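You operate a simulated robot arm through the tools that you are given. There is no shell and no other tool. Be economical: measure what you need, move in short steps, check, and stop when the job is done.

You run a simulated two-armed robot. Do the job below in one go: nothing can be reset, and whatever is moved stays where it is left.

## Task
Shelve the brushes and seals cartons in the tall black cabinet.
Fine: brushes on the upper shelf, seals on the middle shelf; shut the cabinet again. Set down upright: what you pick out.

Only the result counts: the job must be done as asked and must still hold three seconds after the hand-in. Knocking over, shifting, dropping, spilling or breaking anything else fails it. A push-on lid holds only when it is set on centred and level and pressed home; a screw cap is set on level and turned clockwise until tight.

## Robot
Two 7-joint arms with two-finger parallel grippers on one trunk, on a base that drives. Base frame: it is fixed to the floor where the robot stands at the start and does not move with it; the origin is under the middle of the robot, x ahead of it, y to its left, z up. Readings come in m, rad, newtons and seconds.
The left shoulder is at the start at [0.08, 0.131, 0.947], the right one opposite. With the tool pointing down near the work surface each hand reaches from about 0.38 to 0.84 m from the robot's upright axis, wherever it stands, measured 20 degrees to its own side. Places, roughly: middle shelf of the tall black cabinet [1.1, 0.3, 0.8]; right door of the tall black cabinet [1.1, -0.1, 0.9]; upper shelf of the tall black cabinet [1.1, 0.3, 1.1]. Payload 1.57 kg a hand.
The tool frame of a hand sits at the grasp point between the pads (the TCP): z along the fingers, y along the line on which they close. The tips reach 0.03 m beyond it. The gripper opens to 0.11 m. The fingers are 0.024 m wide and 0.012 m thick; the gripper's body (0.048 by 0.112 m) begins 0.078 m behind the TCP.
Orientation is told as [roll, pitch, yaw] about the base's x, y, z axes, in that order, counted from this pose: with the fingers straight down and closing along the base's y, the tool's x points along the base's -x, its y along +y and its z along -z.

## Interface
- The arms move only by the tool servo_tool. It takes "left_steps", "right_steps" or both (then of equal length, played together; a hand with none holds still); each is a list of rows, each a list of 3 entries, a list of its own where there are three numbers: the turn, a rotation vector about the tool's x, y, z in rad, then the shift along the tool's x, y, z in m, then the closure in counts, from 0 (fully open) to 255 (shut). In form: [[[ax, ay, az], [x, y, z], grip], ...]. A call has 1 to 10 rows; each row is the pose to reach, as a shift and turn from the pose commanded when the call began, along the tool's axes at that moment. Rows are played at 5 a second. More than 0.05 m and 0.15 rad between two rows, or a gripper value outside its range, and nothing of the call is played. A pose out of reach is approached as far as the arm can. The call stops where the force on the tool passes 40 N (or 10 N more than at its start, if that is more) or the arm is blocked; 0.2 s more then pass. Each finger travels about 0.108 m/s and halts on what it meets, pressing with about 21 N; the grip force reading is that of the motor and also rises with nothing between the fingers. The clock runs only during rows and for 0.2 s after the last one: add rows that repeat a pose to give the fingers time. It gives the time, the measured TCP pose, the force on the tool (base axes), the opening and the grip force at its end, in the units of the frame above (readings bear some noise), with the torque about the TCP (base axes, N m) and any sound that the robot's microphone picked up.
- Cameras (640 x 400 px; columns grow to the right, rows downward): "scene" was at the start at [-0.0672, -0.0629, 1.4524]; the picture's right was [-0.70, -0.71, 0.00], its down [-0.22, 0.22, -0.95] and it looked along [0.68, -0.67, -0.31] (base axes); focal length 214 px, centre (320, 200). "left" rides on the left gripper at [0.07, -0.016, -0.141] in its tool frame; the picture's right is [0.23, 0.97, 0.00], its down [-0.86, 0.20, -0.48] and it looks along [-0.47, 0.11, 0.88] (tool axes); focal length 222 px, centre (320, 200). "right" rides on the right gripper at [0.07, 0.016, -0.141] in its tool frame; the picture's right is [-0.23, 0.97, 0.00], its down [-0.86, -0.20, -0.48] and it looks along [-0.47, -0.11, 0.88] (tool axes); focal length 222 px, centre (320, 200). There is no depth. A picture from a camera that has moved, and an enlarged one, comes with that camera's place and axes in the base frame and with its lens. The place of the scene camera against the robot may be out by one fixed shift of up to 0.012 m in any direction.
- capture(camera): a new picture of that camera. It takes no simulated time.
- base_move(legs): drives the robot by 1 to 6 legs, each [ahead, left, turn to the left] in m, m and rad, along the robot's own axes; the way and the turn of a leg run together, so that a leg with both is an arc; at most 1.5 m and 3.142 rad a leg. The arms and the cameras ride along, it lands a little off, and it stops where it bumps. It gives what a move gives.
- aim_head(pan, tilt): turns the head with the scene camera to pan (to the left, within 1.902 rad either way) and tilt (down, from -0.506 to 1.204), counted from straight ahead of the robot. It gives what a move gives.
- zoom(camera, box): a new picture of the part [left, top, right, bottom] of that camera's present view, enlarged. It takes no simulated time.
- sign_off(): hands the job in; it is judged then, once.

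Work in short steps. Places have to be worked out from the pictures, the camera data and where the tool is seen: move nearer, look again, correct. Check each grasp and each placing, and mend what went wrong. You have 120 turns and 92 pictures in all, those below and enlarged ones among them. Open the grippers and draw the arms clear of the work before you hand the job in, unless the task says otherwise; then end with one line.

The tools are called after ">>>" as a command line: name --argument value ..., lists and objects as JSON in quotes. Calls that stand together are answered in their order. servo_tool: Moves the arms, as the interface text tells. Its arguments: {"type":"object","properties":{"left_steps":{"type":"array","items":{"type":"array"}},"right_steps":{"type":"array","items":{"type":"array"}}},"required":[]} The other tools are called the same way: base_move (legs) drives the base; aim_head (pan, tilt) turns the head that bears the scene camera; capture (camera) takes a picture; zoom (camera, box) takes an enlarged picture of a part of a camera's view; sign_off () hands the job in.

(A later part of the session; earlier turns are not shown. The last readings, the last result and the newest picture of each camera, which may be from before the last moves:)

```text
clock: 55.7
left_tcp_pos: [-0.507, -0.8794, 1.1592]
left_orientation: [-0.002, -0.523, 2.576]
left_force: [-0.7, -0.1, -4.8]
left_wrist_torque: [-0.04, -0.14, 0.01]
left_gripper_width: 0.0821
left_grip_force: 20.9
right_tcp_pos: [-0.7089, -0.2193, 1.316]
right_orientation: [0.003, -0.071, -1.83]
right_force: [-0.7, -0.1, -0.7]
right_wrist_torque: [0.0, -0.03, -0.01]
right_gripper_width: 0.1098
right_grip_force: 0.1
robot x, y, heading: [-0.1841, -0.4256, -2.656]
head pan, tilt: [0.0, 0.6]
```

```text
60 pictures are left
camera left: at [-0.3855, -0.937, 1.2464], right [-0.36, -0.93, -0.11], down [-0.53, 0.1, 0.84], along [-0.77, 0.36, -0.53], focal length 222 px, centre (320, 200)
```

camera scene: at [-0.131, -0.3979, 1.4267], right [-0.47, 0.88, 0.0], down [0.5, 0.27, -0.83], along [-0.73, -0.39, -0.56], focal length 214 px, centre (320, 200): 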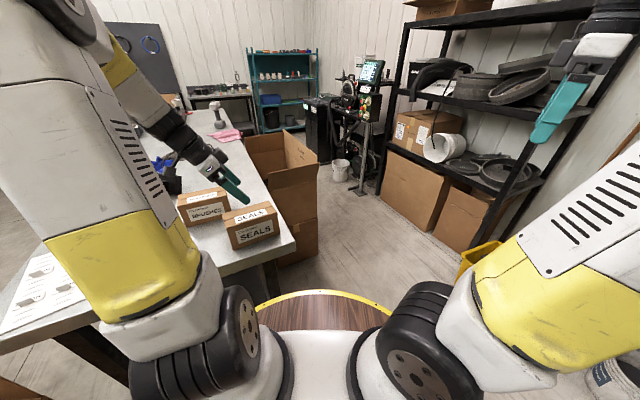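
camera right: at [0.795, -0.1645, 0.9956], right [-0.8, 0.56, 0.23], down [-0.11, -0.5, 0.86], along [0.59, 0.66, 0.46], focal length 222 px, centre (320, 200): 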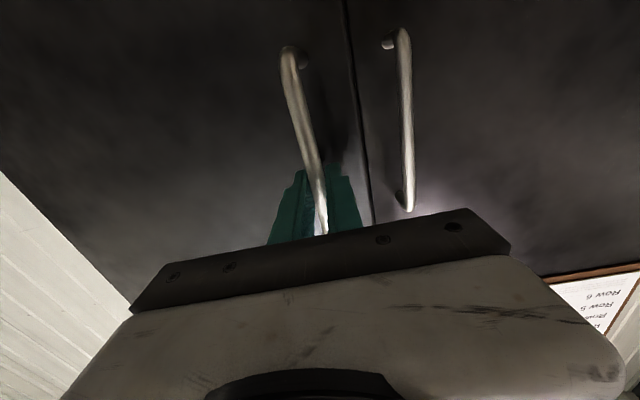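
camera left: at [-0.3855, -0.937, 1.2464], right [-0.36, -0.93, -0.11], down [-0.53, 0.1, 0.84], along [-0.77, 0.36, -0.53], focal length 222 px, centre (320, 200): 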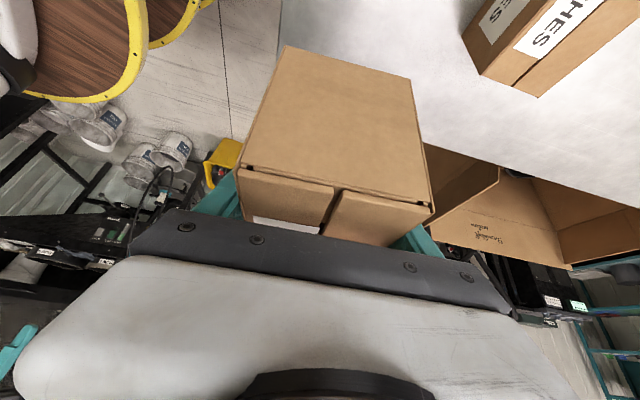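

Held firmly with no slip (~0.5 kg). Now rotate the hand about the vertical so the carton points ahead of the robot.

>>> servo_tool --left_steps '[[[-0.063, 0, -0.108], [-0.009, -0.012, 0.0], 255], [[-0.126, 0, -0.216], [-0.018, -0.023, -0.001], 255], [[-0.189, 0, -0.324], [-0.027, -0.035, -0.001], 255], [[-0.252, 0, -0.432], [-0.037, -0.047, -0.002], 255], [[-0.315, 0, -0.54], [-0.046, -0.058, -0.002], 255], [[-0.378, 0, -0.648], [-0.055, -0.07, -0.003], 255], [[-0.44, 0, -0.756], [-0.064, -0.082, -0.003], 255], [[-0.503, 0, -0.864], [-0.074, -0.093, -0.003], 255]]'

```text
clock: 57.5
left_tcp_pos: [-0.5085, -0.7688, 1.1987]
left_orientation: [0.003, -0.526, -2.709]
left_force: [0.2, -0.3, -4.4]
left_wrist_torque: [0.06, -0.09, 0.03]
left_gripper_width: 0.0819
left_grip_force: 21.1
right_tcp_pos: [-0.7084, -0.218, 1.3161]
right_orientation: [0.002, -0.071, -1.831]
right_force: [0.3, -0.2, -0.8]
right_wrist_torque: [0.01, 0.02, 0.0]
right_gripper_width: 0.11
right_grip_force: 0.1
robot x, y, heading: [-0.181, -0.4239, -2.647]
head pan, tilt: [0.0, 0.6]
```

Now tuck the right hand closer to the robot's side so that it will clear the open door.

>>> servo_tool --right_steps '[[[0, 0, 0.1], [0.038, 0.02, 0], 0], [[0, 0, 0.2], [0.075, 0.039, 0], 0], [[0, 0, 0.3], [0.113, 0.059, 0], 0], [[0, 0, 0.4], [0.15, 0.078, 0], 0], [[0, 0, 0.5], [0.188, 0.098, 0], 0]]'

>>> capture --camera "scene"

```text
clock: 58.7
left_tcp_pos: [-0.5083, -0.769, 1.1992]
left_orientation: [0.003, -0.525, -2.71]
left_force: [-0.4, -0.4, -4.7]
left_wrist_torque: [0.09, -0.12, 0.0]
left_gripper_width: 0.082
left_grip_force: 20.4
right_tcp_pos: [-0.5677, -0.0628, 1.3023]
right_orientation: [0.038, -0.059, -2.332]
right_force: [0.5, 0.2, -0.8]
right_wrist_torque: [-0.04, -0.05, -0.04]
right_gripper_width: 0.1101
right_grip_force: 0.1
robot x, y, heading: [-0.184, -0.4248, -2.655]
head pan, tilt: [0.0, 0.6]
```

```text
59 pictures are left
camera scene: at [-0.1313, -0.3984, 1.4267], right [-0.47, 0.88, 0.0], down [0.5, 0.27, -0.82], along [-0.73, -0.39, -0.57], focal length 214 px, centre (320, 200)
```

scene: 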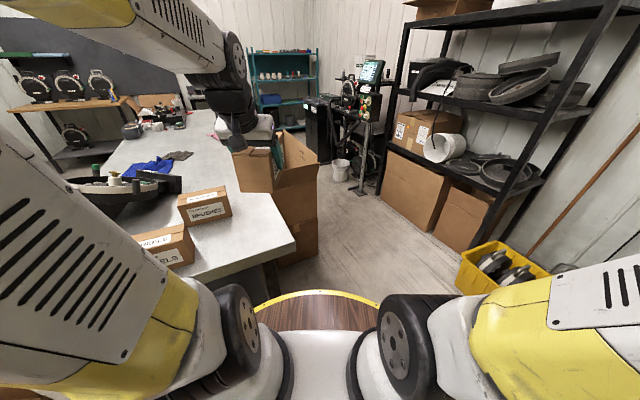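

Shift the left hand to the robot's midline (and set its yaw for the cabinet) before driving.

>>> servo_tool --left_steps '[[[-0.019, 0, -0.033], [-0.002, -0.041, 0.001], 255], [[-0.039, 0, -0.066], [-0.004, -0.083, 0.003], 255], [[-0.058, 0, -0.1], [-0.007, -0.124, 0.004], 255], [[-0.077, 0, -0.133], [-0.009, -0.166, 0.005], 255], [[-0.097, 0, -0.166], [-0.011, -0.207, 0.006], 255], [[-0.116, 0, -0.199], [-0.013, -0.25, 0.008], 255]]'

```text
clock: 60.1
left_tcp_pos: [-0.6286, -0.5513, 1.1977]
left_orientation: [0.004, -0.526, -2.479]
left_force: [0.8, -0.7, -5.6]
left_wrist_torque: [0.08, -0.03, 0.0]
left_gripper_width: 0.0819
left_grip_force: 21.2
right_tcp_pos: [-0.5659, -0.0605, 1.3032]
right_orientation: [0.037, -0.063, -2.331]
right_force: [0.5, -0.3, -0.7]
right_wrist_torque: [-0.01, 0.06, 0.01]
right_gripper_width: 0.1099
right_grip_force: 0.0
robot x, y, heading: [-0.1813, -0.4256, -2.655]
head pan, tilt: [0.0, 0.6]
```

Drive back from the table, turn around to the cabinet heading and approach, stopping a little short.

>>> base_move --legs '[[-0.175, -0.05, 0], [0, 0, -1.439], [0, 0, -1.439], [0.26, -0.418, 0]]'

>>> aim_head --pan 0.0 --tilt 0.45

>>> capture --camera "scene"

>>> capture --camera "left"

```text
clock: 71.2
left_tcp_pos: [0.8218, -0.1862, 1.1981]
left_orientation: [0.004, -0.527, 0.931]
left_force: [-0.3, 0.3, -4.5]
left_wrist_torque: [-0.11, 0.04, 0.02]
left_gripper_width: 0.0818
left_grip_force: 21.1
right_tcp_pos: [0.8915, -0.6746, 1.3036]
right_orientation: [0.037, -0.062, 1.079]
right_force: [0.1, -1.4, 0.6]
right_wrist_torque: [0.02, -0.02, -0.02]
right_gripper_width: 0.1101
right_grip_force: 0.0
robot x, y, heading: [0.4215, -0.4246, 0.761]
head pan, tilt: [0.0, 0.6]
```

```text
clock: 71.9
left_tcp_pos: [0.8212, -0.186, 1.1978]
left_orientation: [0.005, -0.528, 0.929]
left_force: [-0.4, -0.6, -5.1]
left_wrist_torque: [-0.05, 0.06, -0.02]
left_gripper_width: 0.082
left_grip_force: 21.5
right_tcp_pos: [0.8918, -0.6744, 1.3029]
right_orientation: [0.036, -0.064, 1.08]
right_force: [-0.5, -1.0, -0.6]
right_wrist_torque: [-0.01, -0.02, 0.01]
right_gripper_width: 0.1101
right_grip_force: 0.1
robot x, y, heading: [0.4243, -0.4244, 0.757]
head pan, tilt: [0.0, 0.45]
```

```text
58 pictures are left
camera scene: at [0.396, -0.4556, 1.4402], right [0.69, -0.73, 0.0], down [-0.32, -0.3, -0.9], along [0.65, 0.62, -0.44], focal length 214 px, centre (320, 200)
```

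scene: 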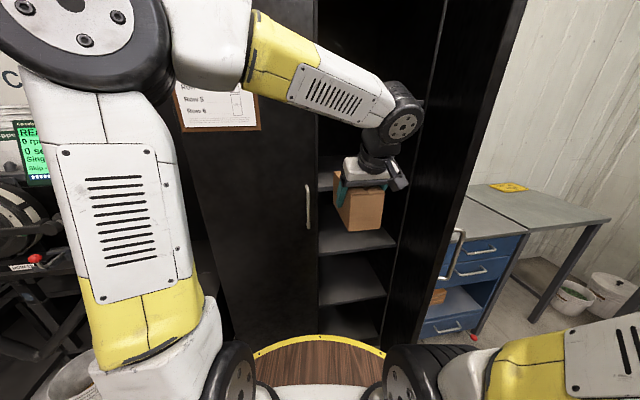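

```text
57 pictures are left
camera left: at [0.7565, -0.3015, 1.2849], right [-0.9, 0.42, -0.11], down [0.14, 0.52, 0.84], along [0.41, 0.74, -0.52], focal length 222 px, centre (320, 200)
```

left: 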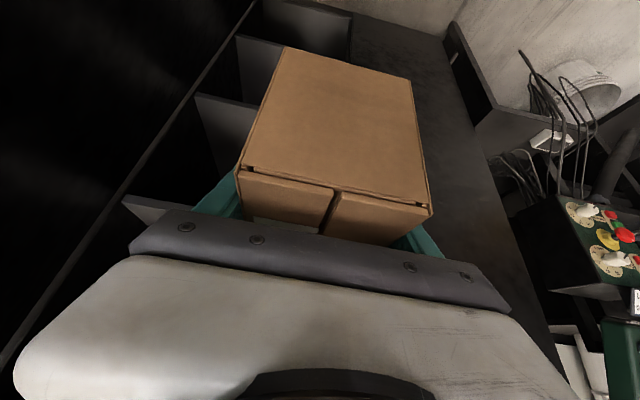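

Carton steady, upright in front of the opening. Zoom in to measure shelf heights.

>>> zoom --camera "scene" --box '[280, 140, 440, 340]'

>>> zoom --camera "left" --box '[100, 0, 360, 230]'

```text
2.00 times, centred on (360, 240) of scene
camera zoom: at [0.396, -0.4556, 1.4402], right [0.69, -0.73, 0.0], down [-0.32, -0.3, -0.9], along [0.65, 0.62, -0.44], focal length 429 px, centre (240, 120)
```

zoom: 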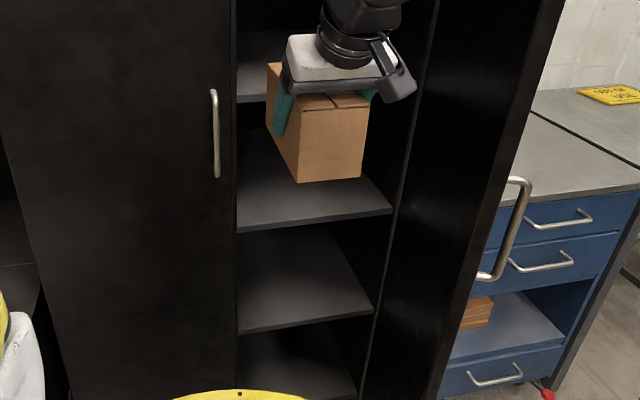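

```text
1.74 times, centred on (230, 115) of left
camera zoom: at [0.7565, -0.3015, 1.2849], right [-0.9, 0.42, -0.11], down [0.14, 0.52, 0.84], along [0.41, 0.74, -0.52], focal length 386 px, centre (476, 348)
```

zoom: 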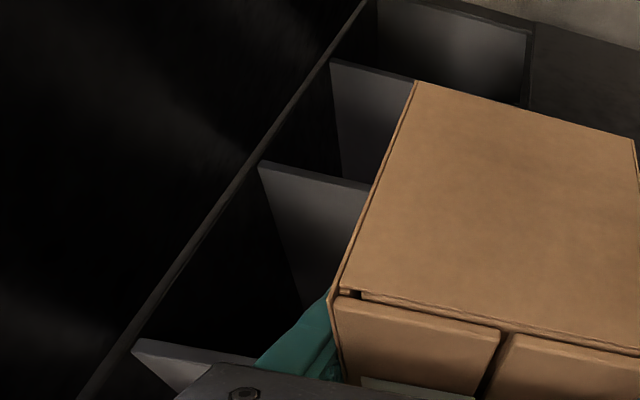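

Shelf tops: upper ≈1.125, middle ≈0.83, front edges about flush with the door plane. With this tilt the wrist would meet the upper shelf if I went deep, so I'll set the carton just inside and push it in afterwards. First close in with the base and lower the hand.

>>> base_move --legs '[[0.08, 0, 0]]'

>>> servo_tool --left_steps '[[[0, 0, 0], [0.018, -0.008, 0.032], 255], [[0, 0, 0], [0.037, -0.016, 0.063], 255], [[0, 0, 0], [0.055, -0.024, 0.095], 255], [[0, 0, 0], [0.074, -0.032, 0.127], 255], [[0, 0, 0], [0.092, -0.04, 0.158], 255], [[0, 0, 0], [0.11, -0.048, 0.19], 255], [[0, 0, 0], [0.129, -0.057, 0.222], 255], [[0, 0, 0], [0.147, -0.065, 0.253], 255]]'

>>> zoom --camera "scene" --box '[280, 140, 440, 340]'

```text
clock: 73.0
left_tcp_pos: [0.8792, -0.1317, 1.1992]
left_orientation: [0.003, -0.527, 0.932]
left_force: [0.1, 0.4, -4.7]
left_wrist_torque: [-0.06, 0.07, -0.01]
left_gripper_width: 0.0819
left_grip_force: 20.7
right_tcp_pos: [0.9506, -0.6192, 1.3023]
right_orientation: [0.039, -0.063, 1.079]
right_force: [0.7, -0.4, 0.5]
right_wrist_torque: [0.0, -0.03, -0.03]
right_gripper_width: 0.11
right_grip_force: 0.1
robot x, y, heading: [0.4857, -0.3694, 0.754]
head pan, tilt: [0.0, 0.45]
```

```text
clock: 74.8
left_tcp_pos: [0.9298, -0.1682, 0.9077]
left_orientation: [0.002, -0.527, 0.929]
left_force: [-0.6, -0.2, -4.7]
left_wrist_torque: [-0.12, 0.04, -0.05]
left_gripper_width: 0.0818
left_grip_force: 21.0
right_tcp_pos: [0.9504, -0.6195, 1.3035]
right_orientation: [0.037, -0.063, 1.08]
right_force: [0.1, -0.8, -0.3]
right_wrist_torque: [0.0, -0.08, 0.0]
right_gripper_width: 0.1101
right_grip_force: 0.1
robot x, y, heading: [0.4838, -0.3666, 0.757]
head pan, tilt: [0.0, 0.45]
```

```text
2.00 times, centred on (360, 240) of scene
camera zoom: at [0.4543, -0.4001, 1.4403], right [0.69, -0.73, 0.0], down [-0.32, -0.3, -0.9], along [0.65, 0.62, -0.44], focal length 429 px, centre (240, 120)
```

zoom: 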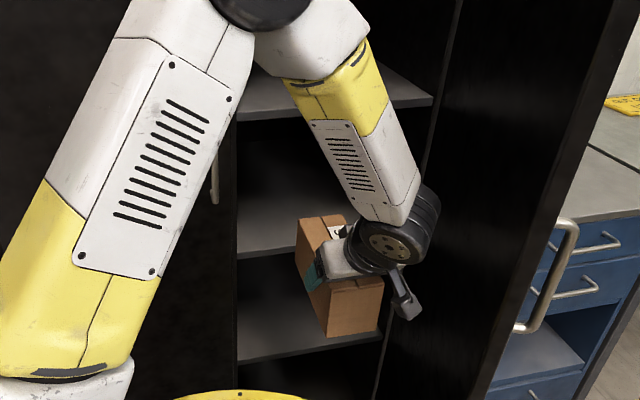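

TCP is at lateral 0.148, 0.17 m before the plane, carton bottom ≈0.856 vs shelf ≈0.83. Advance 0.14 m and check.

>>> servo_tool --left_steps '[[[0, 0, 0], [-0.03, 0, 0.0175], 255], [[0, 0, 0], [-0.06, 0, 0.035], 255], [[0, 0, 0], [-0.09, 0, 0.0525], 255], [[0, 0, 0], [-0.121, 0, 0.0705], 255]]'

>>> capture --camera "left"

>>> capture --camera "scene"

```text
clock: 75.8
left_tcp_pos: [1.0133, -0.0567, 0.9063]
left_orientation: [0.004, -0.528, 0.93]
left_force: [0.4, -0.4, -4.4]
left_wrist_torque: [-0.09, 0.07, 0.0]
left_gripper_width: 0.0823
left_grip_force: 21.1
right_tcp_pos: [0.9504, -0.6196, 1.3037]
right_orientation: [0.037, -0.064, 1.079]
right_force: [-0.1, 0.5, 0.2]
right_wrist_torque: [0.01, -0.01, -0.01]
right_gripper_width: 0.1099
right_grip_force: 0.0
robot x, y, heading: [0.4826, -0.3694, 0.755]
head pan, tilt: [0.0, 0.45]
```

```text
53 pictures are left
camera left: at [0.9501, -0.1722, 0.9929], right [-0.9, 0.42, -0.11], down [0.14, 0.52, 0.84], along [0.41, 0.74, -0.52], focal length 222 px, centre (320, 200)
```

left: 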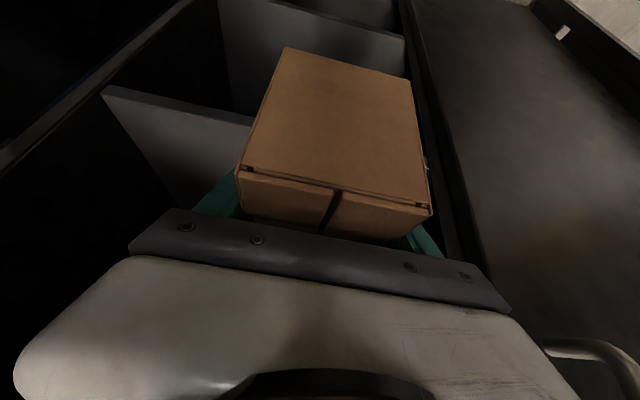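

```text
52 pictures are left
camera scene: at [0.4546, -0.4003, 1.4403], right [0.69, -0.73, 0.0], down [-0.32, -0.3, -0.9], along [0.65, 0.62, -0.44], focal length 214 px, centre (320, 200)
```

scene: 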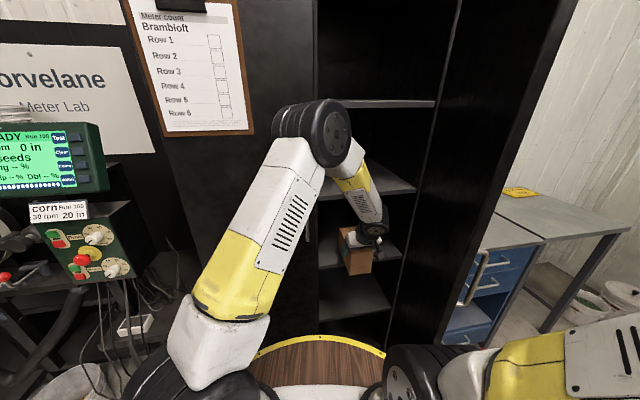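

All clear. Advance another 0.08 m and lower 0.02 m.

>>> servo_tool --left_steps '[[[0, 0, 0], [-0.035, 0, 0.02], 255], [[0, 0, 0], [-0.069, 0, 0.04], 255], [[0, 0, 0], [-0.069, 0, 0.04], 255], [[0, 0, 0], [-0.064, 0, 0.049], 255], [[0, 0, 0], [-0.059, 0, 0.057], 255]]'

```text
clock: 77.0
left_tcp_pos: [1.0637, 0.0061, 0.8855]
left_orientation: [0.003, -0.527, 0.93]
left_force: [0.1, 0.6, -5.0]
left_wrist_torque: [-0.09, 0.06, 0.02]
left_gripper_width: 0.0819
left_grip_force: 20.3
right_tcp_pos: [0.9496, -0.6188, 1.302]
right_orientation: [0.036, -0.062, 1.078]
right_force: [-0.1, -0.2, -0.4]
right_wrist_torque: [-0.02, -0.01, 0.03]
right_gripper_width: 0.1101
right_grip_force: 0.0
robot x, y, heading: [0.4866, -0.367, 0.756]
head pan, tilt: [0.0, 0.45]
```

No contact yet; lower in 3 mm steps.

>>> servo_tool --left_steps '[[[0, 0, 0], [0.0015, 0, 0.0026], 255], [[0, 0, 0], [0.003, 0, 0.0052], 255], [[0, 0, 0], [0.0045, 0, 0.0078], 255]]'

```text
clock: 77.8
left_tcp_pos: [1.0618, 0.0088, 0.8768]
left_orientation: [0.006, -0.527, 0.931]
left_force: [-0.7, 0.0, -4.5]
left_wrist_torque: [-0.09, 0.1, 0.0]
left_gripper_width: 0.0817
left_grip_force: 21.2
right_tcp_pos: [0.9503, -0.6195, 1.303]
right_orientation: [0.037, -0.063, 1.08]
right_force: [-0.1, -0.5, 0.6]
right_wrist_torque: [0.02, -0.01, 0.03]
right_gripper_width: 0.1102
right_grip_force: 0.0
robot x, y, heading: [0.4864, -0.3688, 0.756]
head pan, tilt: [0.0, 0.45]
```

Still hanging freely; continue down in fine steps.

>>> servo_tool --left_steps '[[[0, 0, 0], [0.0015, 0, 0.0026], 255], [[0, 0, 0], [0.003, 0, 0.0052], 255], [[0, 0, 0], [0.0045, 0, 0.0078], 255], [[0, 0, 0], [0.0055, 0, 0.0095], 255]]'

>>> capture --camera "left"

```text
clock: 78.8
left_tcp_pos: [1.0614, 0.0067, 0.8649]
left_orientation: [0.002, -0.528, 0.931]
left_force: [0.8, -0.9, -4.7]
left_wrist_torque: [-0.09, 0.04, 0.0]
left_gripper_width: 0.0822
left_grip_force: 20.8
right_tcp_pos: [0.9501, -0.6205, 1.302]
right_orientation: [0.037, -0.064, 1.079]
right_force: [0.5, -0.8, 0.4]
right_wrist_torque: [0.01, 0.0, 0.0]
right_gripper_width: 0.1099
right_grip_force: 0.0
robot x, y, heading: [0.4866, -0.3711, 0.755]
head pan, tilt: [0.0, 0.45]
```

```text
51 pictures are left
camera left: at [0.9976, -0.1083, 0.9522], right [-0.9, 0.42, -0.11], down [0.14, 0.52, 0.84], along [0.41, 0.74, -0.52], focal length 222 px, centre (320, 200)
```

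left: 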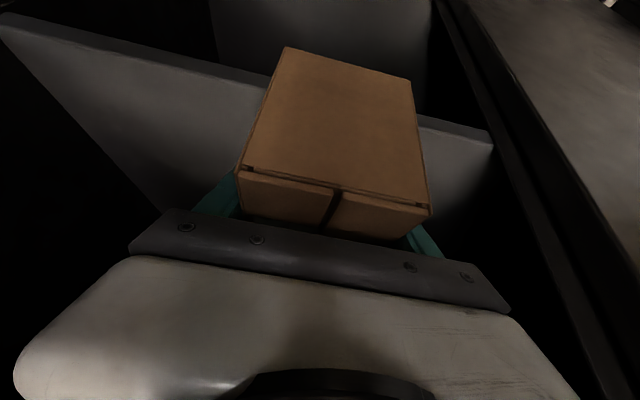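

Better triangulation of the shelf corner puts the edge 0.036 m behind the door plane and the shelf top at ≈0.79. Move 0.045 m deeper, then lower further.

>>> servo_tool --left_steps '[[[0, 0, 0], [-0.02, 0, 0.0113], 255], [[0, 0, 0], [-0.039, 0, 0.0226], 255], [[0, 0, 0], [-0.0365, 0, 0.0269], 255], [[0, 0, 0], [-0.034, 0, 0.0312], 255], [[0, 0, 0], [-0.032, 0, 0.0347], 255]]'

```text
clock: 80.0
left_tcp_pos: [1.0894, 0.0441, 0.8531]
left_orientation: [0.002, -0.532, 0.932]
left_force: [3.6, 1.4, 20.8]
left_wrist_torque: [0.25, 0.2, 0.32]
left_gripper_width: 0.0818
left_grip_force: 21.2
right_tcp_pos: [0.9496, -0.6204, 1.3016]
right_orientation: [0.037, -0.063, 1.079]
right_force: [0.3, 0.1, 0.5]
right_wrist_torque: [-0.02, -0.01, 0.01]
right_gripper_width: 0.1099
right_grip_force: 0.1
robot x, y, heading: [0.4828, -0.3684, 0.765]
head pan, tilt: [0.0, 0.45]
```

Contact with the shelf (shelf top ≈0.80). Release the carton and look.

>>> servo_tool --left_steps '[[[0, 0, 0], [-0.001, 0, -0.002], 255], [[0, 0, 0], [-0.001, 0, -0.002], 50], [[0, 0, 0], [-0.001, 0, -0.002], 20], [[0, 0, 0], [-0.001, 0, -0.002], 0], [[0, 0, 0], [-0.001, 0, -0.002], 0]]'

>>> capture --camera "left"

```text
clock: 81.2
left_tcp_pos: [1.0873, 0.0435, 0.8524]
left_orientation: [0.002, -0.528, 0.93]
left_force: [-0.9, -0.1, 0.5]
left_wrist_torque: [-0.02, 0.0, 0.02]
left_gripper_width: 0.1099
left_grip_force: 0.0
right_tcp_pos: [0.9497, -0.619, 1.3021]
right_orientation: [0.036, -0.063, 1.08]
right_force: [0.0, -1.0, -0.7]
right_wrist_torque: [-0.01, 0.0, 0.02]
right_gripper_width: 0.11
right_grip_force: 0.1
robot x, y, heading: [0.4834, -0.3661, 0.757]
head pan, tilt: [0.0, 0.45]
```

```text
50 pictures are left
camera left: at [1.0237, -0.0721, 0.9399], right [-0.9, 0.42, -0.11], down [0.14, 0.52, 0.84], along [0.41, 0.74, -0.52], focal length 222 px, centre (320, 200)
```

left: 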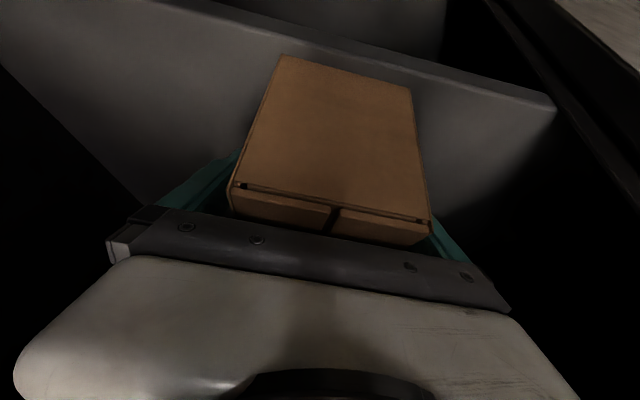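

SEALS stands fully on the shelf, just inside the edge. Back the hand straight out horizontally.

>>> servo_tool --left_steps '[[[0, 0, 0], [0.0346, 0, -0.02], 0], [[0, 0, 0], [0.069, 0, -0.04], 0], [[0, 0, 0], [0.104, 0, -0.06], 0], [[0, 0, 0], [0.138, 0, -0.08], 0], [[0, 0, 0], [0.173, 0, -0.1], 0], [[0, 0, 0], [0.207, 0, -0.12], 0]]'

>>> capture --camera "left"

>>> capture --camera "scene"

```text
clock: 82.5
left_tcp_pos: [0.9471, -0.1468, 0.8552]
left_orientation: [0.002, -0.528, 0.932]
left_force: [0.0, 0.5, -0.1]
left_wrist_torque: [0.03, 0.02, 0.02]
left_gripper_width: 0.1101
left_grip_force: 0.1
right_tcp_pos: [0.951, -0.6181, 1.3023]
right_orientation: [0.037, -0.064, 1.078]
right_force: [0.6, -0.4, -0.6]
right_wrist_torque: [-0.01, 0.03, -0.01]
right_gripper_width: 0.1103
right_grip_force: 0.0
robot x, y, heading: [0.4852, -0.3701, 0.754]
head pan, tilt: [0.0, 0.45]
```

```text
49 pictures are left
camera left: at [0.8839, -0.2626, 0.9425], right [-0.9, 0.42, -0.11], down [0.14, 0.52, 0.84], along [0.41, 0.74, -0.52], focal length 222 px, centre (320, 200)
```

left: 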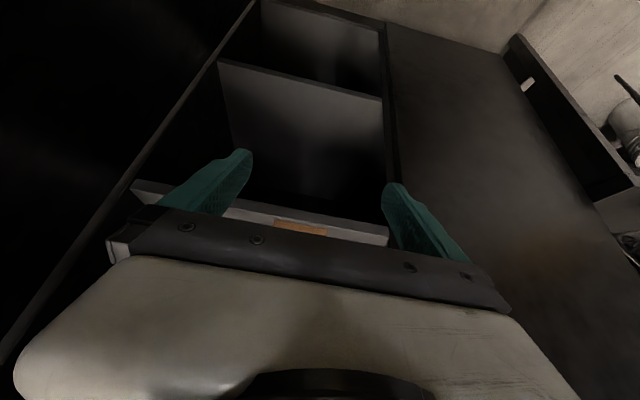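

```text
48 pictures are left
camera scene: at [0.4548, -0.3999, 1.4403], right [0.69, -0.73, 0.0], down [-0.32, -0.3, -0.9], along [0.65, 0.62, -0.44], focal length 214 px, centre (320, 200)
```

scene: 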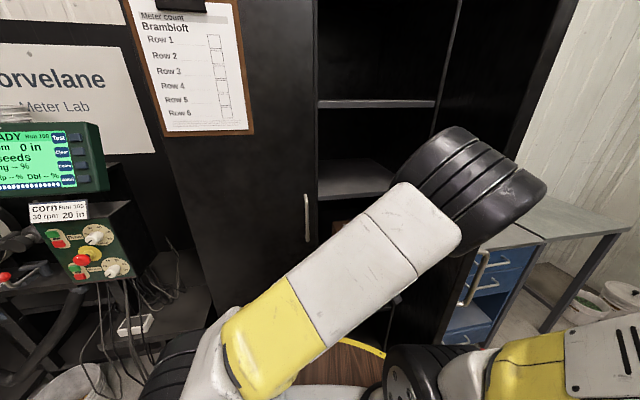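

SEALS is in place. The left elbow has swung to the right, so I back the base away before lifting the arm.

>>> base_move --legs '[[-0.3, 0.1, 0]]'

>>> capture --camera "scene"

```text
clock: 84.7
left_tcp_pos: [0.6636, -0.2791, 0.8548]
left_orientation: [0.002, -0.526, 0.933]
left_force: [0.0, -0.2, 0.5]
left_wrist_torque: [-0.02, 0.01, 0.0]
left_gripper_width: 0.11
left_grip_force: 0.1
right_tcp_pos: [0.6671, -0.7527, 1.3028]
right_orientation: [0.035, -0.063, 1.083]
right_force: [0.6, 0.5, 0.1]
right_wrist_torque: [-0.03, 0.02, -0.01]
right_gripper_width: 0.1098
right_grip_force: 0.0
robot x, y, heading: [0.1995, -0.5054, 0.758]
head pan, tilt: [0.0, 0.45]
```

```text
47 pictures are left
camera scene: at [0.1713, -0.5337, 1.4403], right [0.69, -0.72, 0.0], down [-0.32, -0.3, -0.9], along [0.65, 0.62, -0.44], focal length 214 px, centre (320, 200)
```

scene: 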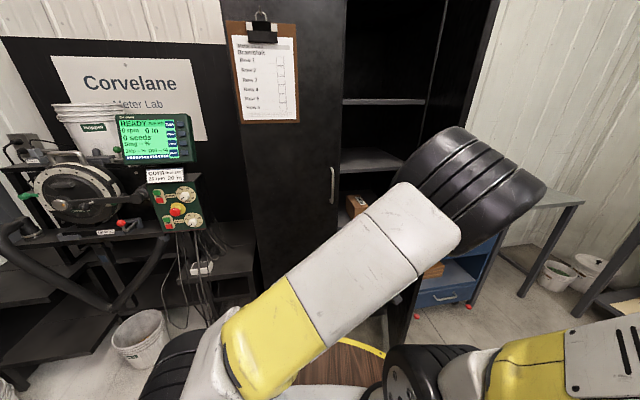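

SEALS is visible standing on the middle shelf. Raise the left hand and bring it to the left side.

>>> servo_tool --left_steps '[[[0, 0, 0], [-0.019, 0.028, -0.033], 0], [[0, 0, 0], [-0.038, 0.056, -0.066], 0], [[0, 0, 0], [-0.057, 0.084, -0.099], 0], [[0, 0, 0], [-0.076, 0.112, -0.131], 0], [[0, 0, 0], [-0.095, 0.14, -0.164], 0], [[0, 0, 0], [-0.115, 0.168, -0.197], 0], [[0, 0, 0], [-0.134, 0.196, -0.23], 0], [[0, 0, 0], [-0.153, 0.224, -0.263], 0], [[0, 0, 0], [-0.172, 0.252, -0.296], 0], [[0, 0, 0], [-0.191, 0.28, -0.328], 0]]'

>>> capture --camera "scene"

```text
clock: 86.8
left_tcp_pos: [0.4428, -0.1076, 1.2212]
left_orientation: [-0.059, -0.466, 0.95]
left_force: [-0.5, 0.9, 0.9]
left_wrist_torque: [-0.04, -0.02, 0.01]
left_gripper_width: 0.1102
left_grip_force: 0.0
right_tcp_pos: [0.6678, -0.751, 1.3037]
right_orientation: [0.036, -0.063, 1.082]
right_force: [0.3, -0.2, 0.2]
right_wrist_torque: [0.0, 0.02, 0.0]
right_gripper_width: 0.11
right_grip_force: 0.2
robot x, y, heading: [0.1974, -0.4997, 0.759]
head pan, tilt: [0.0, 0.45]
```

```text
46 pictures are left
camera scene: at [0.159, -0.5215, 1.4663], right [0.81, -0.59, 0.0], down [-0.1, -0.14, -0.99], along [0.58, 0.8, -0.17], focal length 214 px, centre (320, 200)
```

scene: 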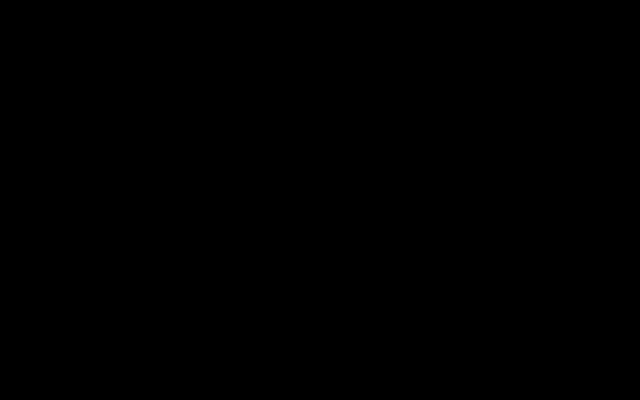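

The left elbow has come up against the head. I'll move the hand forward and down again to free it, levelling the tool's tilt.

>>> servo_tool --left_steps '[[[0, 0.05, 0], [-0.03, -0.01, 0.03], 0], [[0, 0.1, 0], [-0.05, -0.02, 0.06], 0], [[0, 0.15, 0], [-0.07, -0.03, 0.09], 0], [[0, 0.2, 0], [-0.09, -0.04, 0.12], 0]]'

>>> capture --camera "scene"

```text
clock: 87.8
left_tcp_pos: [0.5526, -0.0257, 1.1747]
left_orientation: [0.003, -0.326, 0.933]
left_force: [0.6, -0.3, -0.1]
left_wrist_torque: [0.03, 0.03, 0.02]
left_gripper_width: 0.1102
left_grip_force: 0.0
right_tcp_pos: [0.6675, -0.7518, 1.3025]
right_orientation: [0.037, -0.063, 1.082]
right_force: [-0.5, 0.2, 0.1]
right_wrist_torque: [0.05, -0.05, 0.0]
right_gripper_width: 0.11
right_grip_force: 0.0
robot x, y, heading: [0.2003, -0.5045, 0.764]
head pan, tilt: [0.0, 0.45]
```

```text
45 pictures are left
camera scene: at [0.1708, -0.534, 1.4403], right [0.69, -0.72, 0.0], down [-0.32, -0.3, -0.9], along [0.65, 0.62, -0.43], focal length 214 px, centre (320, 200)
```

scene: 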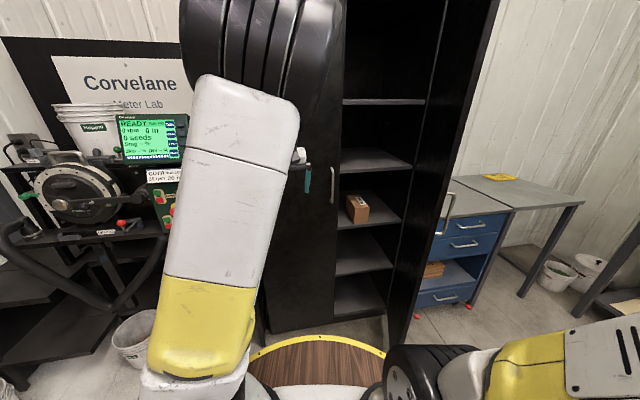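

Head is free again and the elbow is moving out to the left. Rotate the hand clockwise (as needed at the table) while shifting left, which should bring the elbow outward.

>>> servo_tool --left_steps '[[[0.04, 0, 0.118], [0, 0.018, 0], 0], [[0.08, 0, 0.237], [0, 0.036, 0], 0], [[0.12, 0, 0.355], [0, 0.054, 0], 0], [[0.16, 0, 0.474], [0, 0.072, 0], 0], [[0.2, 0, 0.592], [0, 0.09, 0], 0], [[0.24, 0, 0.71], [0, 0.108, 0], 0], [[0.28, 0, 0.829], [0, 0.126, 0], 0], [[0.32, 0, 0.947], [0, 0.144, 0], 0]]'

>>> capture --camera "scene"

```text
clock: 89.7
left_tcp_pos: [0.4376, 0.0594, 1.177]
left_orientation: [0.002, -0.324, -0.067]
left_force: [0.4, -0.4, -0.6]
left_wrist_torque: [-0.02, 0.01, -0.03]
left_gripper_width: 0.11
left_grip_force: 0.1
right_tcp_pos: [0.6678, -0.7522, 1.303]
right_orientation: [0.038, -0.062, 1.083]
right_force: [0.7, 0.3, 0.3]
right_wrist_torque: [0.01, 0.03, 0.01]
right_gripper_width: 0.1103
right_grip_force: 0.0
robot x, y, heading: [0.201, -0.5023, 0.763]
head pan, tilt: [0.0, 0.45]
```

```text
44 pictures are left
camera scene: at [0.1712, -0.5338, 1.4403], right [0.69, -0.72, 0.0], down [-0.32, -0.3, -0.9], along [0.65, 0.62, -0.44], focal length 214 px, centre (320, 200)
```

scene: 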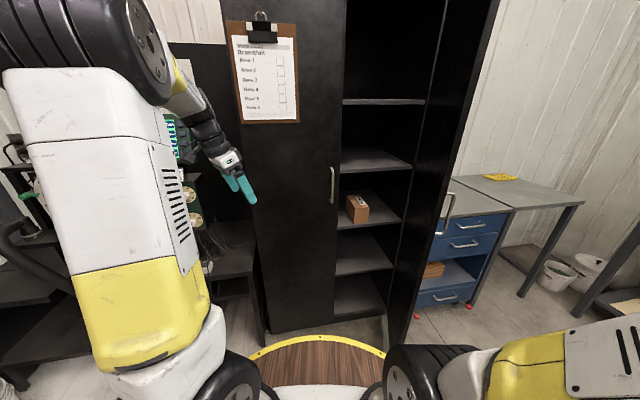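

The elbow is back on the left. Drive back to the table and face it for BRUSHES.

>>> base_move --legs '[[-0.117, 0.283, 0], [0, 0, 1.435], [0, 0, 1.435], [0.1, 0.08, 0]]'

>>> capture --camera "scene"

>>> capture --camera "left"

```text
clock: 99.6
left_tcp_pos: [-0.5283, -0.962, 1.1775]
left_orientation: [0.001, -0.323, 2.78]
left_force: [0.3, 0.2, 0.5]
left_wrist_torque: [-0.02, -0.02, 0.03]
left_gripper_width: 0.11
left_grip_force: 0.1
right_tcp_pos: [-0.5121, -0.1182, 1.303]
right_orientation: [0.037, -0.062, -2.357]
right_force: [0.6, 0.0, 0.4]
right_wrist_torque: [-0.01, -0.02, 0.0]
right_gripper_width: 0.1101
right_grip_force: 0.1
robot x, y, heading: [-0.1364, -0.4937, -2.673]
head pan, tilt: [0.0, 0.45]
```

```text
43 pictures are left
camera scene: at [-0.0873, -0.4687, 1.4403], right [-0.45, 0.89, 0.0], down [0.39, 0.19, -0.9], along [-0.81, -0.4, -0.44], focal length 214 px, centre (320, 200)
```

scene: 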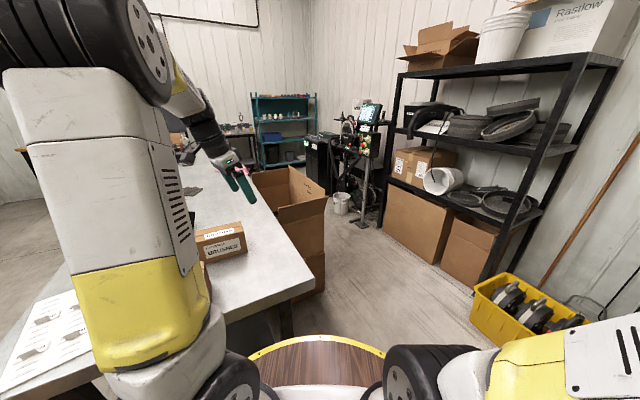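

```text
42 pictures are left
camera left: at [-0.4166, -0.9853, 1.2888], right [-0.14, -0.99, -0.07], down [-0.69, 0.05, 0.73], along [-0.71, 0.15, -0.68], focal length 222 px, centre (320, 200)
```

left: 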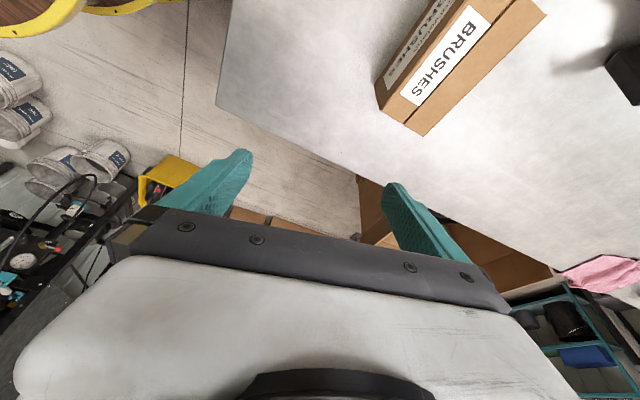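

Zoom on the left view to locate BRUSHES precisely.

>>> zoom --camera "left" --box '[340, 0, 580, 150]'

```text
2.67 times, centred on (460, 75) of left
camera zoom: at [-0.4166, -0.9853, 1.2888], right [-0.14, -0.99, -0.07], down [-0.69, 0.05, 0.73], along [-0.71, 0.15, -0.68], focal length 592 px, centre (-53, 533)
```

zoom: 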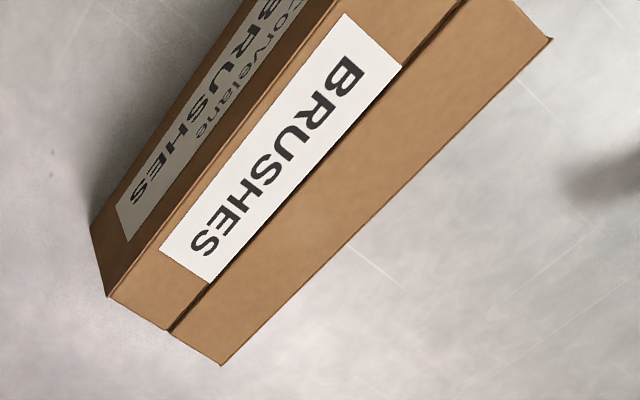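

BRUSHES: centre ≈(−0.519, −1.108), axis heading −0.628, 0.161×0.08. Move above with yaw corrected, then tilt to 0.527.

>>> servo_tool --left_steps '[[[0.021, 0, 0.063], [0.019, 0.035, -0.006], 0], [[0.043, 0, 0.126], [0.038, 0.07, -0.013], 0], [[0.064, 0, 0.189], [0.057, 0.105, -0.019], 0], [[0.085, 0, 0.252], [0.0754, 0.139, -0.0255], 0]]'

>>> servo_tool --left_steps '[[[0, -0.1, 0], [0.008, 0, 0.024], 0], [[0, -0.204, 0], [0.016, 0, 0.047], 0], [[0, -0.204, 0], [0.016, 0, 0.047], 0]]'

>>> capture --camera "left"

```text
clock: 100.6
left_tcp_pos: [-0.5017, -1.1211, 1.1759]
left_orientation: [0.002, -0.325, 2.513]
left_force: [0.3, 0.4, 1.3]
left_wrist_torque: [-0.02, 0.0, 0.04]
left_gripper_width: 0.11
left_grip_force: 0.0
right_tcp_pos: [-0.5106, -0.1179, 1.3037]
right_orientation: [0.037, -0.063, -2.356]
right_force: [-0.5, -0.1, -1.2]
right_wrist_torque: [-0.04, 0.0, 0.05]
right_gripper_width: 0.1097
right_grip_force: 0.0
robot x, y, heading: [-0.1353, -0.4946, -2.679]
head pan, tilt: [0.0, 0.45]
```

```text
clock: 101.4
left_tcp_pos: [-0.5013, -1.1206, 1.1278]
left_orientation: [0.002, -0.527, 2.513]
left_force: [0.1, -0.2, 1.2]
left_wrist_torque: [0.02, -0.04, -0.02]
left_gripper_width: 0.1099
left_grip_force: 0.1
right_tcp_pos: [-0.5114, -0.1196, 1.3035]
right_orientation: [0.037, -0.062, -2.356]
right_force: [-0.6, 1.4, 0.2]
right_wrist_torque: [-0.01, -0.02, 0.02]
right_gripper_width: 0.1101
right_grip_force: 0.1
robot x, y, heading: [-0.1398, -0.4964, -2.678]
head pan, tilt: [0.0, 0.45]
```

```text
40 pictures are left
camera left: at [-0.3846, -1.184, 1.214], right [-0.41, -0.9, -0.11], down [-0.52, 0.13, 0.84], along [-0.75, 0.41, -0.52], focal length 222 px, centre (320, 200)
```

left: 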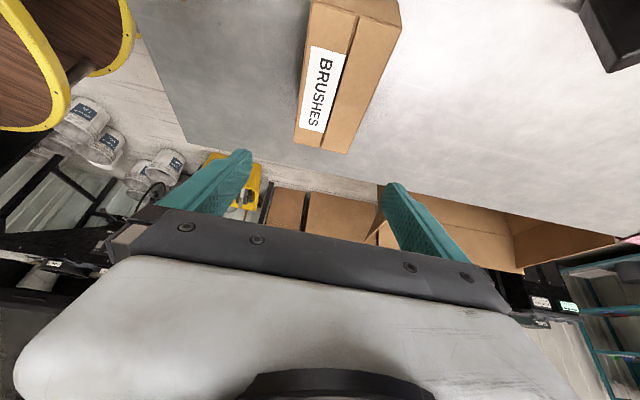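

Alignment within 3 mm. Descend 0.188 m and close.

>>> servo_tool --left_steps '[[[0, 0, 0], [0.02, 0, 0.034], 0], [[0, 0, 0], [0.04, 0, 0.068], 0], [[0, 0, 0], [0.06, 0, 0.102], 0], [[0, 0, 0], [0.08, 0, 0.136], 0], [[0, 0, 0], [0.0945, 0, 0.1624], 0], [[0, 0, 0], [0.0945, 0, 0.1624], 0], [[0, 0, 0], [0.0945, 0, 0.1624], 60], [[0, 0, 0], [0.0945, 0, 0.1624], 110], [[0, 0, 0], [0.0945, 0, 0.1624], 150], [[0, 0, 0], [0.0945, 0, 0.1624], 255]]'

>>> capture --camera "left"

```text
clock: 103.6
left_tcp_pos: [-0.5013, -1.12, 0.9403]
left_orientation: [0.002, -0.526, 2.512]
left_force: [-0.1, -0.4, -0.5]
left_wrist_torque: [-0.24, 0.16, 0.12]
left_gripper_width: 0.082
left_grip_force: 21.2
right_tcp_pos: [-0.511, -0.1195, 1.3024]
right_orientation: [0.036, -0.062, -2.355]
right_force: [0.1, 0.8, 0.4]
right_wrist_torque: [0.0, -0.03, -0.01]
right_gripper_width: 0.11
right_grip_force: 0.1
robot x, y, heading: [-0.137, -0.4912, -2.677]
head pan, tilt: [0.0, 0.45]
```

```text
39 pictures are left
camera left: at [-0.3834, -1.1838, 1.0278], right [-0.41, -0.9, -0.11], down [-0.52, 0.13, 0.84], along [-0.75, 0.41, -0.52], focal length 222 px, centre (320, 200)
```

left: 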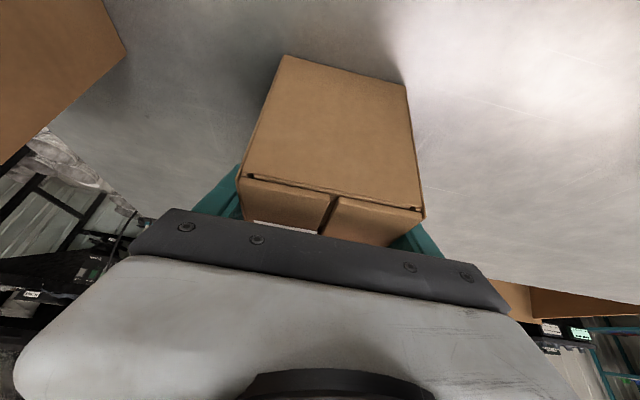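

BRUSHES gripped the same way. Lift 0.3 m.

>>> servo_tool --left_steps '[[[0, 0, 0], [-0.01, 0, -0.017], 255], [[0, 0, 0], [-0.03, 0, -0.052], 255], [[0, 0, 0], [-0.05, 0, -0.086], 255], [[0, 0, 0], [-0.07, 0, -0.121], 255], [[0, 0, 0], [-0.09, 0, -0.156], 255], [[0, 0, 0], [-0.11, 0, -0.19], 255], [[0, 0, 0], [-0.131, 0, -0.225], 255], [[0, 0, 0], [-0.151, 0, -0.259], 255]]'

```text
clock: 105.4
left_tcp_pos: [-0.503, -1.1185, 1.2401]
left_orientation: [-0.002, -0.527, 2.514]
left_force: [0.5, 0.2, -5.8]
left_wrist_torque: [-0.04, -0.09, -0.02]
left_gripper_width: 0.0818
left_grip_force: 20.7
right_tcp_pos: [-0.5109, -0.1184, 1.3024]
right_orientation: [0.037, -0.063, -2.356]
right_force: [0.1, 0.0, 1.0]
right_wrist_torque: [0.01, -0.03, -0.01]
right_gripper_width: 0.1101
right_grip_force: 0.0
robot x, y, heading: [-0.1348, -0.4942, -2.673]
head pan, tilt: [0.0, 0.45]
```

Rotate the hand to the forward direction while drawing it in, as before.

>>> servo_tool --left_steps '[[[-0.055, 0, -0.095], [-0.012, -0.025, 0.007], 255], [[-0.111, 0, -0.19], [-0.024, -0.05, 0.014], 255], [[-0.166, 0, -0.285], [-0.036, -0.076, 0.021], 255], [[-0.221, 0, -0.38], [-0.048, -0.101, 0.028], 255], [[-0.277, 0, -0.475], [-0.06, -0.126, 0.035], 255], [[-0.332, 0, -0.57], [-0.073, -0.151, 0.042], 255], [[-0.387, 0, -0.665], [-0.085, -0.176, 0.049], 255], [[-0.442, 0, -0.76], [-0.097, -0.202, 0.056], 255], [[-0.498, 0, -0.855], [-0.109, -0.227, 0.063], 255], [[-0.553, 0, -0.95], [-0.121, -0.252, 0.07], 255]]'

>>> servo_tool --left_steps '[[[-0.017, 0, -0.029], [0, -0.042, 0], 255], [[-0.034, 0, -0.058], [0, -0.083, 0], 255], [[-0.05, 0, -0.086], [0, -0.125, 0], 255], [[-0.067, 0, -0.115], [0, -0.167, 0], 255], [[-0.084, 0, -0.144], [0, -0.208, 0], 255], [[-0.084, 0, -0.144], [0, -0.25, 0], 255]]'

>>> capture --camera "scene"

```text
clock: 107.6
left_tcp_pos: [-0.4677, -0.8319, 1.2417]
left_orientation: [0.0, -0.529, -2.668]
left_force: [0.6, 0.6, -4.9]
left_wrist_torque: [0.08, -0.1, 0.0]
left_gripper_width: 0.082
left_grip_force: 21.6
right_tcp_pos: [-0.5117, -0.119, 1.3028]
right_orientation: [0.036, -0.063, -2.356]
right_force: [-0.1, -0.4, -0.3]
right_wrist_torque: [0.04, 0.0, 0.0]
right_gripper_width: 0.1103
right_grip_force: 0.0
robot x, y, heading: [-0.1365, -0.4921, -2.676]
head pan, tilt: [0.0, 0.45]
```

```text
clock: 109.0
left_tcp_pos: [-0.5817, -0.6107, 1.242]
left_orientation: [0.0, -0.528, -2.502]
left_force: [1.0, 0.2, -4.4]
left_wrist_torque: [0.06, -0.05, 0.01]
left_gripper_width: 0.0819
left_grip_force: 21.1
right_tcp_pos: [-0.5101, -0.12, 1.3025]
right_orientation: [0.034, -0.062, -2.356]
right_force: [0.3, -0.3, 0.6]
right_wrist_torque: [0.01, 0.06, -0.04]
right_gripper_width: 0.1102
right_grip_force: 0.0
robot x, y, heading: [-0.1383, -0.4934, -2.678]
head pan, tilt: [0.0, 0.45]
```

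```text
38 pictures are left
camera scene: at [-0.087, -0.469, 1.4403], right [-0.45, 0.89, 0.0], down [0.39, 0.19, -0.9], along [-0.81, -0.4, -0.44], focal length 214 px, centre (320, 200)
```

scene: 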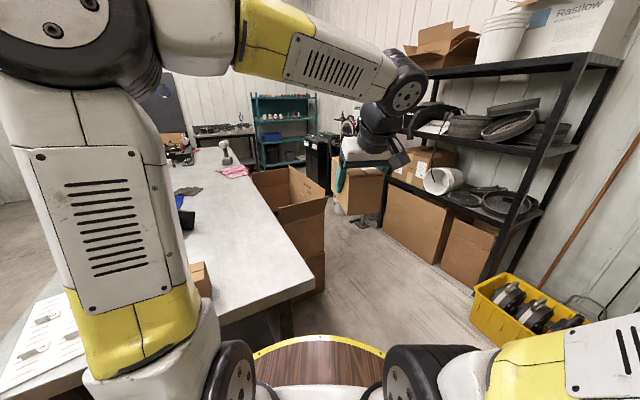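

Good posture. Drive to the cabinet again by the same route.

>>> base_move --legs '[[-0.165, -0.133, 0], [0, 0, -1.427], [0, 0, -1.427], [0.26, -0.418, 0]]'

>>> capture --camera "scene"

>>> capture --camera "left"

```text
clock: 120.2
left_tcp_pos: [0.8243, -0.1966, 1.24]
left_orientation: [0.0, -0.529, 0.918]
left_force: [0.1, -0.2, -4.9]
left_wrist_torque: [-0.12, 0.08, -0.02]
left_gripper_width: 0.0823
left_grip_force: 21.2
right_tcp_pos: [0.8922, -0.6898, 1.3028]
right_orientation: [0.037, -0.063, 1.066]
right_force: [0.7, 0.8, -0.3]
right_wrist_torque: [0.0, -0.04, 0.04]
right_gripper_width: 0.1102
right_grip_force: 0.1
robot x, y, heading: [0.4284, -0.4328, 0.742]
head pan, tilt: [0.0, 0.45]
```

```text
37 pictures are left
camera scene: at [0.3999, -0.4631, 1.4403], right [0.68, -0.74, 0.0], down [-0.32, -0.29, -0.9], along [0.66, 0.61, -0.44], focal length 214 px, centre (320, 200)
```

scene: 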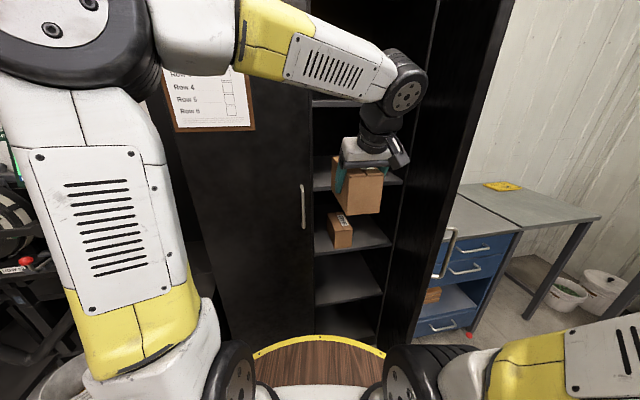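

```text
36 pictures are left
camera left: at [0.7581, -0.3115, 1.3272], right [-0.89, 0.44, -0.11], down [0.14, 0.52, 0.84], along [0.43, 0.74, -0.52], focal length 222 px, centre (320, 200)
```

left: 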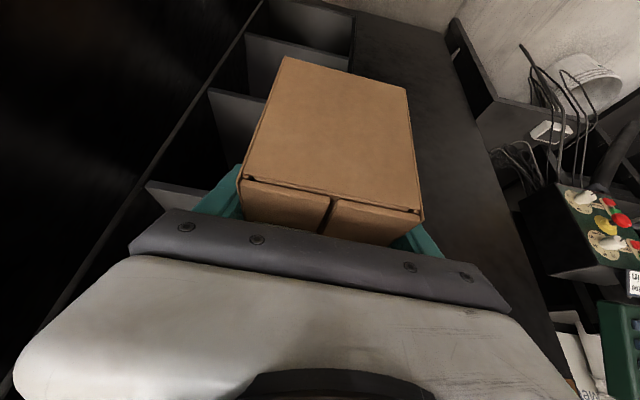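

Same setup, hand is slightly right-of-before. Close in with the base, shift right and lower to entry height (TCP z≈1.19).

>>> base_move --legs '[[0.08, 0, 0]]'

>>> servo_tool --left_steps '[[[0, 0, 0], [0.012, -0.027, 0.021], 255], [[0, 0, 0], [0.025, -0.055, 0.043], 255], [[0, 0, 0], [0.025, -0.055, 0.043], 255]]'

>>> capture --camera "left"

```text
clock: 121.2
left_tcp_pos: [0.8824, -0.1429, 1.24]
left_orientation: [0.001, -0.529, 0.918]
left_force: [0.0, -0.2, -4.8]
left_wrist_torque: [-0.12, 0.06, 0.01]
left_gripper_width: 0.0819
left_grip_force: 21.4
right_tcp_pos: [0.9522, -0.6351, 1.3017]
right_orientation: [0.035, -0.062, 1.065]
right_force: [0.1, 0.2, -0.1]
right_wrist_torque: [0.01, -0.01, -0.01]
right_gripper_width: 0.1099
right_grip_force: 0.0
robot x, y, heading: [0.4886, -0.3798, 0.745]
head pan, tilt: [0.0, 0.45]
```

```text
clock: 122.0
left_tcp_pos: [0.928, -0.1764, 1.1915]
left_orientation: [0.0, -0.529, 0.918]
left_force: [0.1, 0.6, -4.9]
left_wrist_torque: [-0.11, 0.08, 0.02]
left_gripper_width: 0.082
left_grip_force: 21.0
right_tcp_pos: [0.9526, -0.6362, 1.303]
right_orientation: [0.037, -0.063, 1.065]
right_force: [-0.1, 0.2, 1.0]
right_wrist_torque: [0.04, 0.02, -0.01]
right_gripper_width: 0.11
right_grip_force: 0.1
robot x, y, heading: [0.4871, -0.3773, 0.74]
head pan, tilt: [0.0, 0.45]
```

```text
35 pictures are left
camera left: at [0.8612, -0.2914, 1.2777], right [-0.89, 0.43, -0.11], down [0.14, 0.52, 0.84], along [0.43, 0.74, -0.52], focal length 222 px, centre (320, 200)
```

left: 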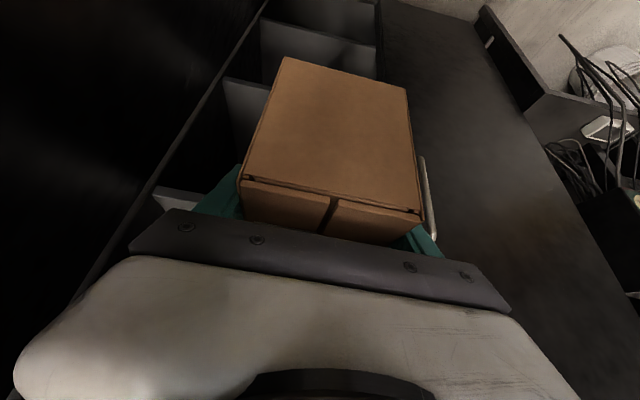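

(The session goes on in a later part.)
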